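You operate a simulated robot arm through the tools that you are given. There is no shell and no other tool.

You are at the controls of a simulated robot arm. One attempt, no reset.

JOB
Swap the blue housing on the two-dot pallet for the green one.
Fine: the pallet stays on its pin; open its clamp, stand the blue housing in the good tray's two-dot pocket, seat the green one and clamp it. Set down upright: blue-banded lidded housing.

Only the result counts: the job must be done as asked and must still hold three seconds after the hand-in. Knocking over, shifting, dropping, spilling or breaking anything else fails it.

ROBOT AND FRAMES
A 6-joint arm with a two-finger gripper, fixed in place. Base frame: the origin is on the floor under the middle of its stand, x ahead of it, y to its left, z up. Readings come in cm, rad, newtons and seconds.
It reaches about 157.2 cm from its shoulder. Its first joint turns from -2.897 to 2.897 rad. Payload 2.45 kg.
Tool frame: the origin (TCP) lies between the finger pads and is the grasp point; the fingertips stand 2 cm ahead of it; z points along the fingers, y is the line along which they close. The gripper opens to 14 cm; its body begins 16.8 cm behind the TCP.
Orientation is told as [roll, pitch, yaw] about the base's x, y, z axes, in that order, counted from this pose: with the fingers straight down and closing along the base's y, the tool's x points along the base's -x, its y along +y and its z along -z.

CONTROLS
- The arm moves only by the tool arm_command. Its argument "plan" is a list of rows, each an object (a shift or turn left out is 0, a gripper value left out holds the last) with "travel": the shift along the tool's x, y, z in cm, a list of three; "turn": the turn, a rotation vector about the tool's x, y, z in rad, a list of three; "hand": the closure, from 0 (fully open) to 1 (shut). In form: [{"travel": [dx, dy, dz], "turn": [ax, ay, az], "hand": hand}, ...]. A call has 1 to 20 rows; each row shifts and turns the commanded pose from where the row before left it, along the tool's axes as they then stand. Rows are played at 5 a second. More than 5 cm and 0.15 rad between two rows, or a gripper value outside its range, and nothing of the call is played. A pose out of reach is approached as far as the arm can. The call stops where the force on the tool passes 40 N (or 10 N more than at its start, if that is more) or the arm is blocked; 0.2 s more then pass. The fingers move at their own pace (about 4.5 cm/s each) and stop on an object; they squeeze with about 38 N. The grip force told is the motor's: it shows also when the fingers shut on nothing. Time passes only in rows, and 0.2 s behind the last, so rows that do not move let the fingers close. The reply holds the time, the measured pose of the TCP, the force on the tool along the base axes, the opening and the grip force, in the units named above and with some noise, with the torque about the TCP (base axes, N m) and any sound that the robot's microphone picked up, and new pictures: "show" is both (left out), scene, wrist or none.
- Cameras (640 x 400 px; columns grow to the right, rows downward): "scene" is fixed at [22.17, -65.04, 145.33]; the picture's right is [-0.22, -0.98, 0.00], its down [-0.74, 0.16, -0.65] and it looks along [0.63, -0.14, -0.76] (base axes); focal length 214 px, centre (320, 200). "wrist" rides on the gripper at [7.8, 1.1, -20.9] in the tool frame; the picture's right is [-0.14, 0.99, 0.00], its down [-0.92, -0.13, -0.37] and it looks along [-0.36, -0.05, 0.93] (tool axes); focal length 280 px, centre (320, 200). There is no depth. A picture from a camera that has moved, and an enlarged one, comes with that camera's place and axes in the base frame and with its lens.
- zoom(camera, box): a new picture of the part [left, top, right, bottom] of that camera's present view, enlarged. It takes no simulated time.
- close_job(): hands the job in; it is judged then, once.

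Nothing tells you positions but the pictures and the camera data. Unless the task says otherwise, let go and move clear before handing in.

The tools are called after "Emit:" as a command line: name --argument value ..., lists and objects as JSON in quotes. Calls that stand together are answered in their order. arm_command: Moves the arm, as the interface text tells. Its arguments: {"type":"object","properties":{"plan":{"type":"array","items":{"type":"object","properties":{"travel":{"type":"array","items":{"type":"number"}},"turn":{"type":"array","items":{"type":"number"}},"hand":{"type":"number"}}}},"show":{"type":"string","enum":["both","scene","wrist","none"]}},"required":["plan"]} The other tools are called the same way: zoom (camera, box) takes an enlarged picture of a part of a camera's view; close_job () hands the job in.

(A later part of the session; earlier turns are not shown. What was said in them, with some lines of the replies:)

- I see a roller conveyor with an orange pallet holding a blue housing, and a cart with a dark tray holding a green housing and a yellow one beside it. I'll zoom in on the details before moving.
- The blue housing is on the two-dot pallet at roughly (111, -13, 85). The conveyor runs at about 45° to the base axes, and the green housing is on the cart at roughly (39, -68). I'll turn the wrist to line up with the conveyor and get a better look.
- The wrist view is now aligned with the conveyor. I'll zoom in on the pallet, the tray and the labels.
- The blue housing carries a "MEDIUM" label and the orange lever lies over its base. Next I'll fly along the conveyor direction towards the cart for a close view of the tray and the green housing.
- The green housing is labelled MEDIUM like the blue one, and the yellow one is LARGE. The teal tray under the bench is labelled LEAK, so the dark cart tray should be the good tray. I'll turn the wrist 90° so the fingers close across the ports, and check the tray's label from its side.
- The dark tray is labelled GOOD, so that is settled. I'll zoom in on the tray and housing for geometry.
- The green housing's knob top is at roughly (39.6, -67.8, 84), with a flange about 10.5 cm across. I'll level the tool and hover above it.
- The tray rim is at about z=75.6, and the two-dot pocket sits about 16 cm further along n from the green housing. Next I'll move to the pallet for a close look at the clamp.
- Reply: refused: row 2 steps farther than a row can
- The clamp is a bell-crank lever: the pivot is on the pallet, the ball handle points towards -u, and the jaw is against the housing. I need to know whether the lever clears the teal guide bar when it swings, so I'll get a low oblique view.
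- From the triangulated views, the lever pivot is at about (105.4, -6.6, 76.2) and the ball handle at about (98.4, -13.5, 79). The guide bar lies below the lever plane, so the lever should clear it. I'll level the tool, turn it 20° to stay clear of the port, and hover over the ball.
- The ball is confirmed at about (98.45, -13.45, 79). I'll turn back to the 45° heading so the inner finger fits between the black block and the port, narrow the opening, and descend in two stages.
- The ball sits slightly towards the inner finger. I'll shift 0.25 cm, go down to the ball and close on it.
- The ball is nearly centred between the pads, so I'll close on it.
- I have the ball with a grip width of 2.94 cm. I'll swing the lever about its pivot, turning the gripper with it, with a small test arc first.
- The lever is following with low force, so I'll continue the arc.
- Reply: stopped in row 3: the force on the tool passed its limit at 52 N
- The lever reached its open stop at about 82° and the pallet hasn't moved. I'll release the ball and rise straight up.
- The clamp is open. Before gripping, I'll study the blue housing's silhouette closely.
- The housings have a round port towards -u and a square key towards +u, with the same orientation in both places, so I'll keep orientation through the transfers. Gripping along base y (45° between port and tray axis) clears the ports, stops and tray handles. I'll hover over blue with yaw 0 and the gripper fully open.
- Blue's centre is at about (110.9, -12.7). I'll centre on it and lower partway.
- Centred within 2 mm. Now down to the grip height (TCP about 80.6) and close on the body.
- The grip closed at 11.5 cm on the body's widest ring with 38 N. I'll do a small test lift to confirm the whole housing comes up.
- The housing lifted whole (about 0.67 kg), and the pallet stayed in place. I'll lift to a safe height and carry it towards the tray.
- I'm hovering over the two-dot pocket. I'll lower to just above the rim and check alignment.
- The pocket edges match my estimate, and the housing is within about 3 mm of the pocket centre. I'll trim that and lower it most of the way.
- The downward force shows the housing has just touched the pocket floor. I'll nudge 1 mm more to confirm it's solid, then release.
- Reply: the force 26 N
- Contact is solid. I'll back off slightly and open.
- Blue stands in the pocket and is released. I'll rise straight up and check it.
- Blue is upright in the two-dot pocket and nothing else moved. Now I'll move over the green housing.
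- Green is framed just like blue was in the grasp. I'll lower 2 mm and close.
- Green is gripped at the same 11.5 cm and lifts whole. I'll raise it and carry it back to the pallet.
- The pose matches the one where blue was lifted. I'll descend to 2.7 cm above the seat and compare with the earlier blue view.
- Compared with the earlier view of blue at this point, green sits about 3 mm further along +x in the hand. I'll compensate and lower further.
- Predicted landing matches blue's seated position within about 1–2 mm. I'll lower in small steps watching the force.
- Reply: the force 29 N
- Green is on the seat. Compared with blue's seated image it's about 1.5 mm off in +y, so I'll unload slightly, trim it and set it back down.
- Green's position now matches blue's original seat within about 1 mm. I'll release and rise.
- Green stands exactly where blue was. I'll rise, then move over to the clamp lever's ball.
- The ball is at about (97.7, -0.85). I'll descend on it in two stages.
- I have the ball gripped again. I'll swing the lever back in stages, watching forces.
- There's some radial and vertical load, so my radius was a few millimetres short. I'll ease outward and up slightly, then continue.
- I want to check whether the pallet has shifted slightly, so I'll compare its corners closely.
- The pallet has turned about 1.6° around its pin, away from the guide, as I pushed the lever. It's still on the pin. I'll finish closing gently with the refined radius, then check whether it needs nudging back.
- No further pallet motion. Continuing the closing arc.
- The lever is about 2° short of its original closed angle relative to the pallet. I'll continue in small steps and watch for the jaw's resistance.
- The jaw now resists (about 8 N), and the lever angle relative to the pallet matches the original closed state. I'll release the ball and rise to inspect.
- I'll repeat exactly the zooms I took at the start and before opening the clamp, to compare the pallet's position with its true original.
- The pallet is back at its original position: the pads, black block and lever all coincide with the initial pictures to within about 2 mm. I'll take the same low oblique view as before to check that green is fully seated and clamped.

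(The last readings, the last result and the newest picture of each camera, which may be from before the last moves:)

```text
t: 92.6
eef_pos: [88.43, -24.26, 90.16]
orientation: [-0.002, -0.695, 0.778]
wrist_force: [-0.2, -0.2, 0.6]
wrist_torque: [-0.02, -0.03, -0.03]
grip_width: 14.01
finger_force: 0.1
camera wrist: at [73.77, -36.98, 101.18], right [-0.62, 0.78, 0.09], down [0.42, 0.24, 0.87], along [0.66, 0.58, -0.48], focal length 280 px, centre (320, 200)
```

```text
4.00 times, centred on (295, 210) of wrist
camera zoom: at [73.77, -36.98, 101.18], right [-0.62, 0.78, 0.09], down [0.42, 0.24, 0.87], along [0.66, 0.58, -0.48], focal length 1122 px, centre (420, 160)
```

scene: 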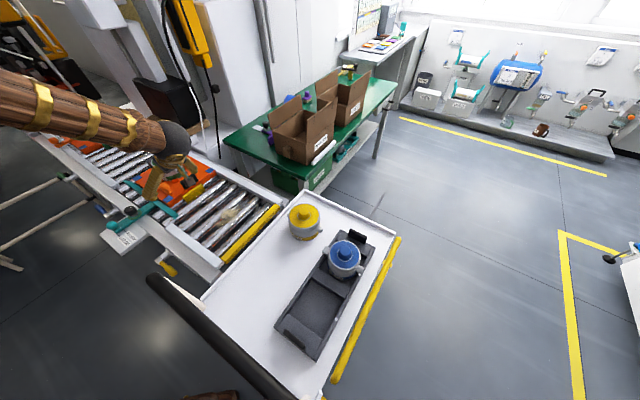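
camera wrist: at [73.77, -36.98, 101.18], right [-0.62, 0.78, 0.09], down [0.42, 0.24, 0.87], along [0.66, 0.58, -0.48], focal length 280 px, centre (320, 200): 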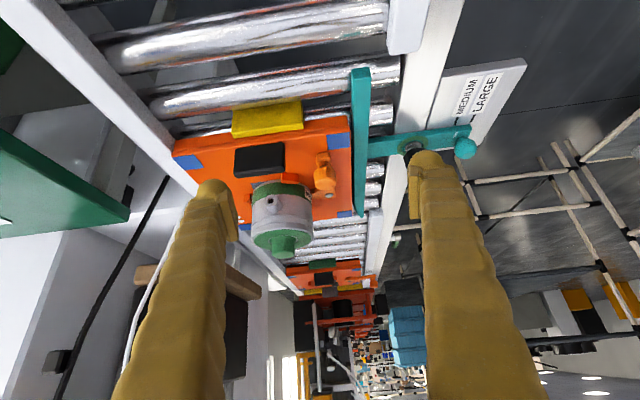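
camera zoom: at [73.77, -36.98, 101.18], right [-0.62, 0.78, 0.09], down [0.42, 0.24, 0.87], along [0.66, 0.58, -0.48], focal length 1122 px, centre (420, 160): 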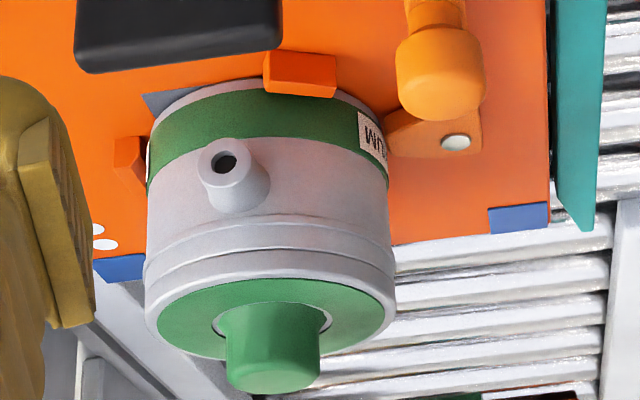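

Green sits exactly as blue did: the base is on the seat, the jaw is against the band, and the lever is at its original closed angle. I'll back the arm out to a clear pose and do a final overall check.

Emit:
arm_command --plan '[{"turn": [0, 0.14, 0]}, {"turn": [0, 0.14, 0]}, {"turn": [0, 0.14, 0]}, {"turn": [0, 0.14, 0]}, {"turn": [0, 0.135, 0]}, {"travel": [0, 0, -5]}, {"travel": [0, 0, -5]}, {"travel": [0, 0, -4]}, {"travel": [0, 4.5, 0]}, {"travel": [0, 4.5, 0]}, {"travel": [0, 4.5, 0]}, {"travel": [0, 4.5, 0]}, {"travel": [0, 4.5, 0]}, {"travel": [0, 4.5, 0]}, {}]' --show "both"

Emit:
zoom --camera "scene" --box '[100, 120, 260, 220]'

Emit:
zoom --camera "scene" --box '[250, 190, 420, 370]'

```text
t: 95.8
eef_pos: [69.31, -4.8, 104.11]
orientation: [0.001, -0.001, 0.78]
wrist_force: [0.8, 0.7, -0.5]
wrist_torque: [0.04, -0.01, 0.01]
grip_width: 14.01
finger_force: 0.0
camera wrist: at [62.87, -9.42, 125.14], right [-0.6, 0.8, 0.0], down [0.74, 0.56, 0.37], along [0.3, 0.22, -0.93], focal length 280 px, centre (320, 200)
```

scene: 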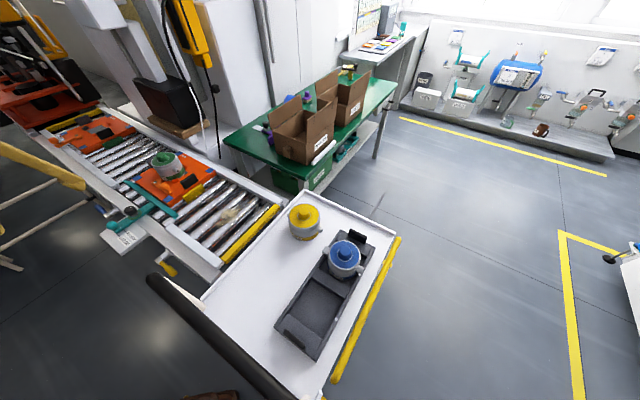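
wrist: 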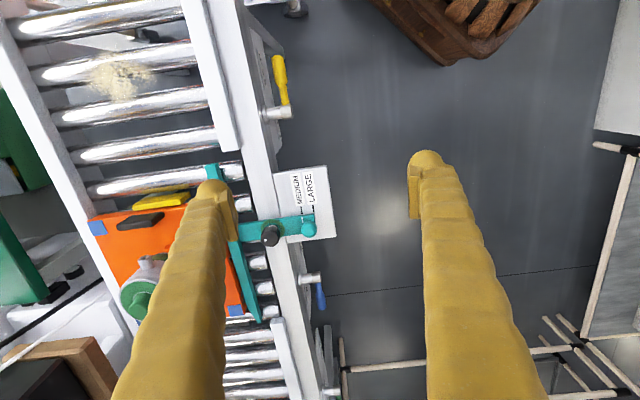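

```text
4.00 times, centred on (180, 170) of scene
camera zoom: at [22.17, -65.04, 145.33], right [-0.22, -0.98, 0.0], down [-0.74, 0.16, -0.65], along [0.63, -0.14, -0.76], focal length 858 px, centre (880, 320)
```

zoom: 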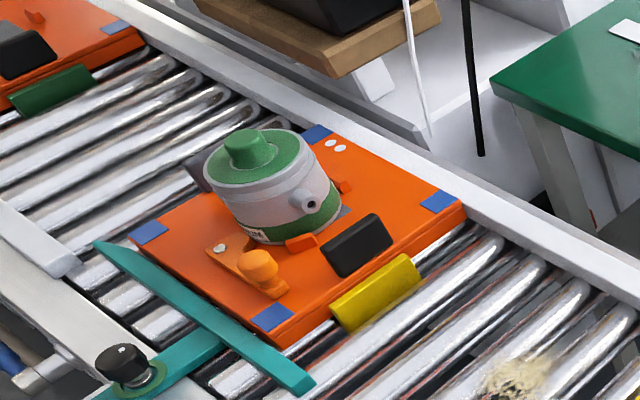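

```text
2.22 times, centred on (335, 280) of scene
camera zoom: at [22.17, -65.04, 145.33], right [-0.22, -0.98, 0.0], down [-0.74, 0.16, -0.65], along [0.63, -0.14, -0.76], focal length 477 px, centre (287, 22)
```

zoom: 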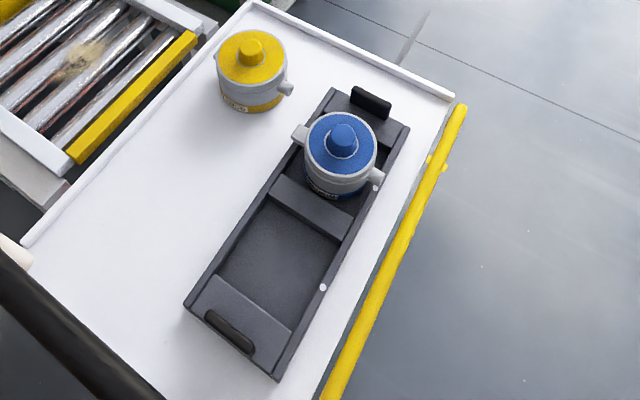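

The final check shows the green housing seated and clamped on the two-dot pallet, which is at its original position. The blue housing stands upright in the GOOD tray's two-dot pocket, everything else is unmoved, and the arm is clear. I'm handing in.

Emit:
close_job

```text
The job is handed in.
```

The swap is done and handed in. The green housing is seated and clamped on the two-dot pallet, and the blue one stands upright in the GOOD tray's two-dot pocket.

- **Clamp:** the lever is back at its original closed angle. The jaw met the green housing with about 8 N of resistance before I let go.
- **Green seat:** from the same camera angle as before, its base and port line up with where blue sat, to within about 2 mm.
- **Pallet:** it shifted a few millimetres on its pin while I worked the lever. It is now within about 2 mm of its starting position and still on the pin.
- **Everything else:** the yellow housing, tray, cart and guide look unmoved against the first pictures. The arm let go and moved clear before hand-in.

I haven't seen the judge's result, only that the hand-in was accepted.
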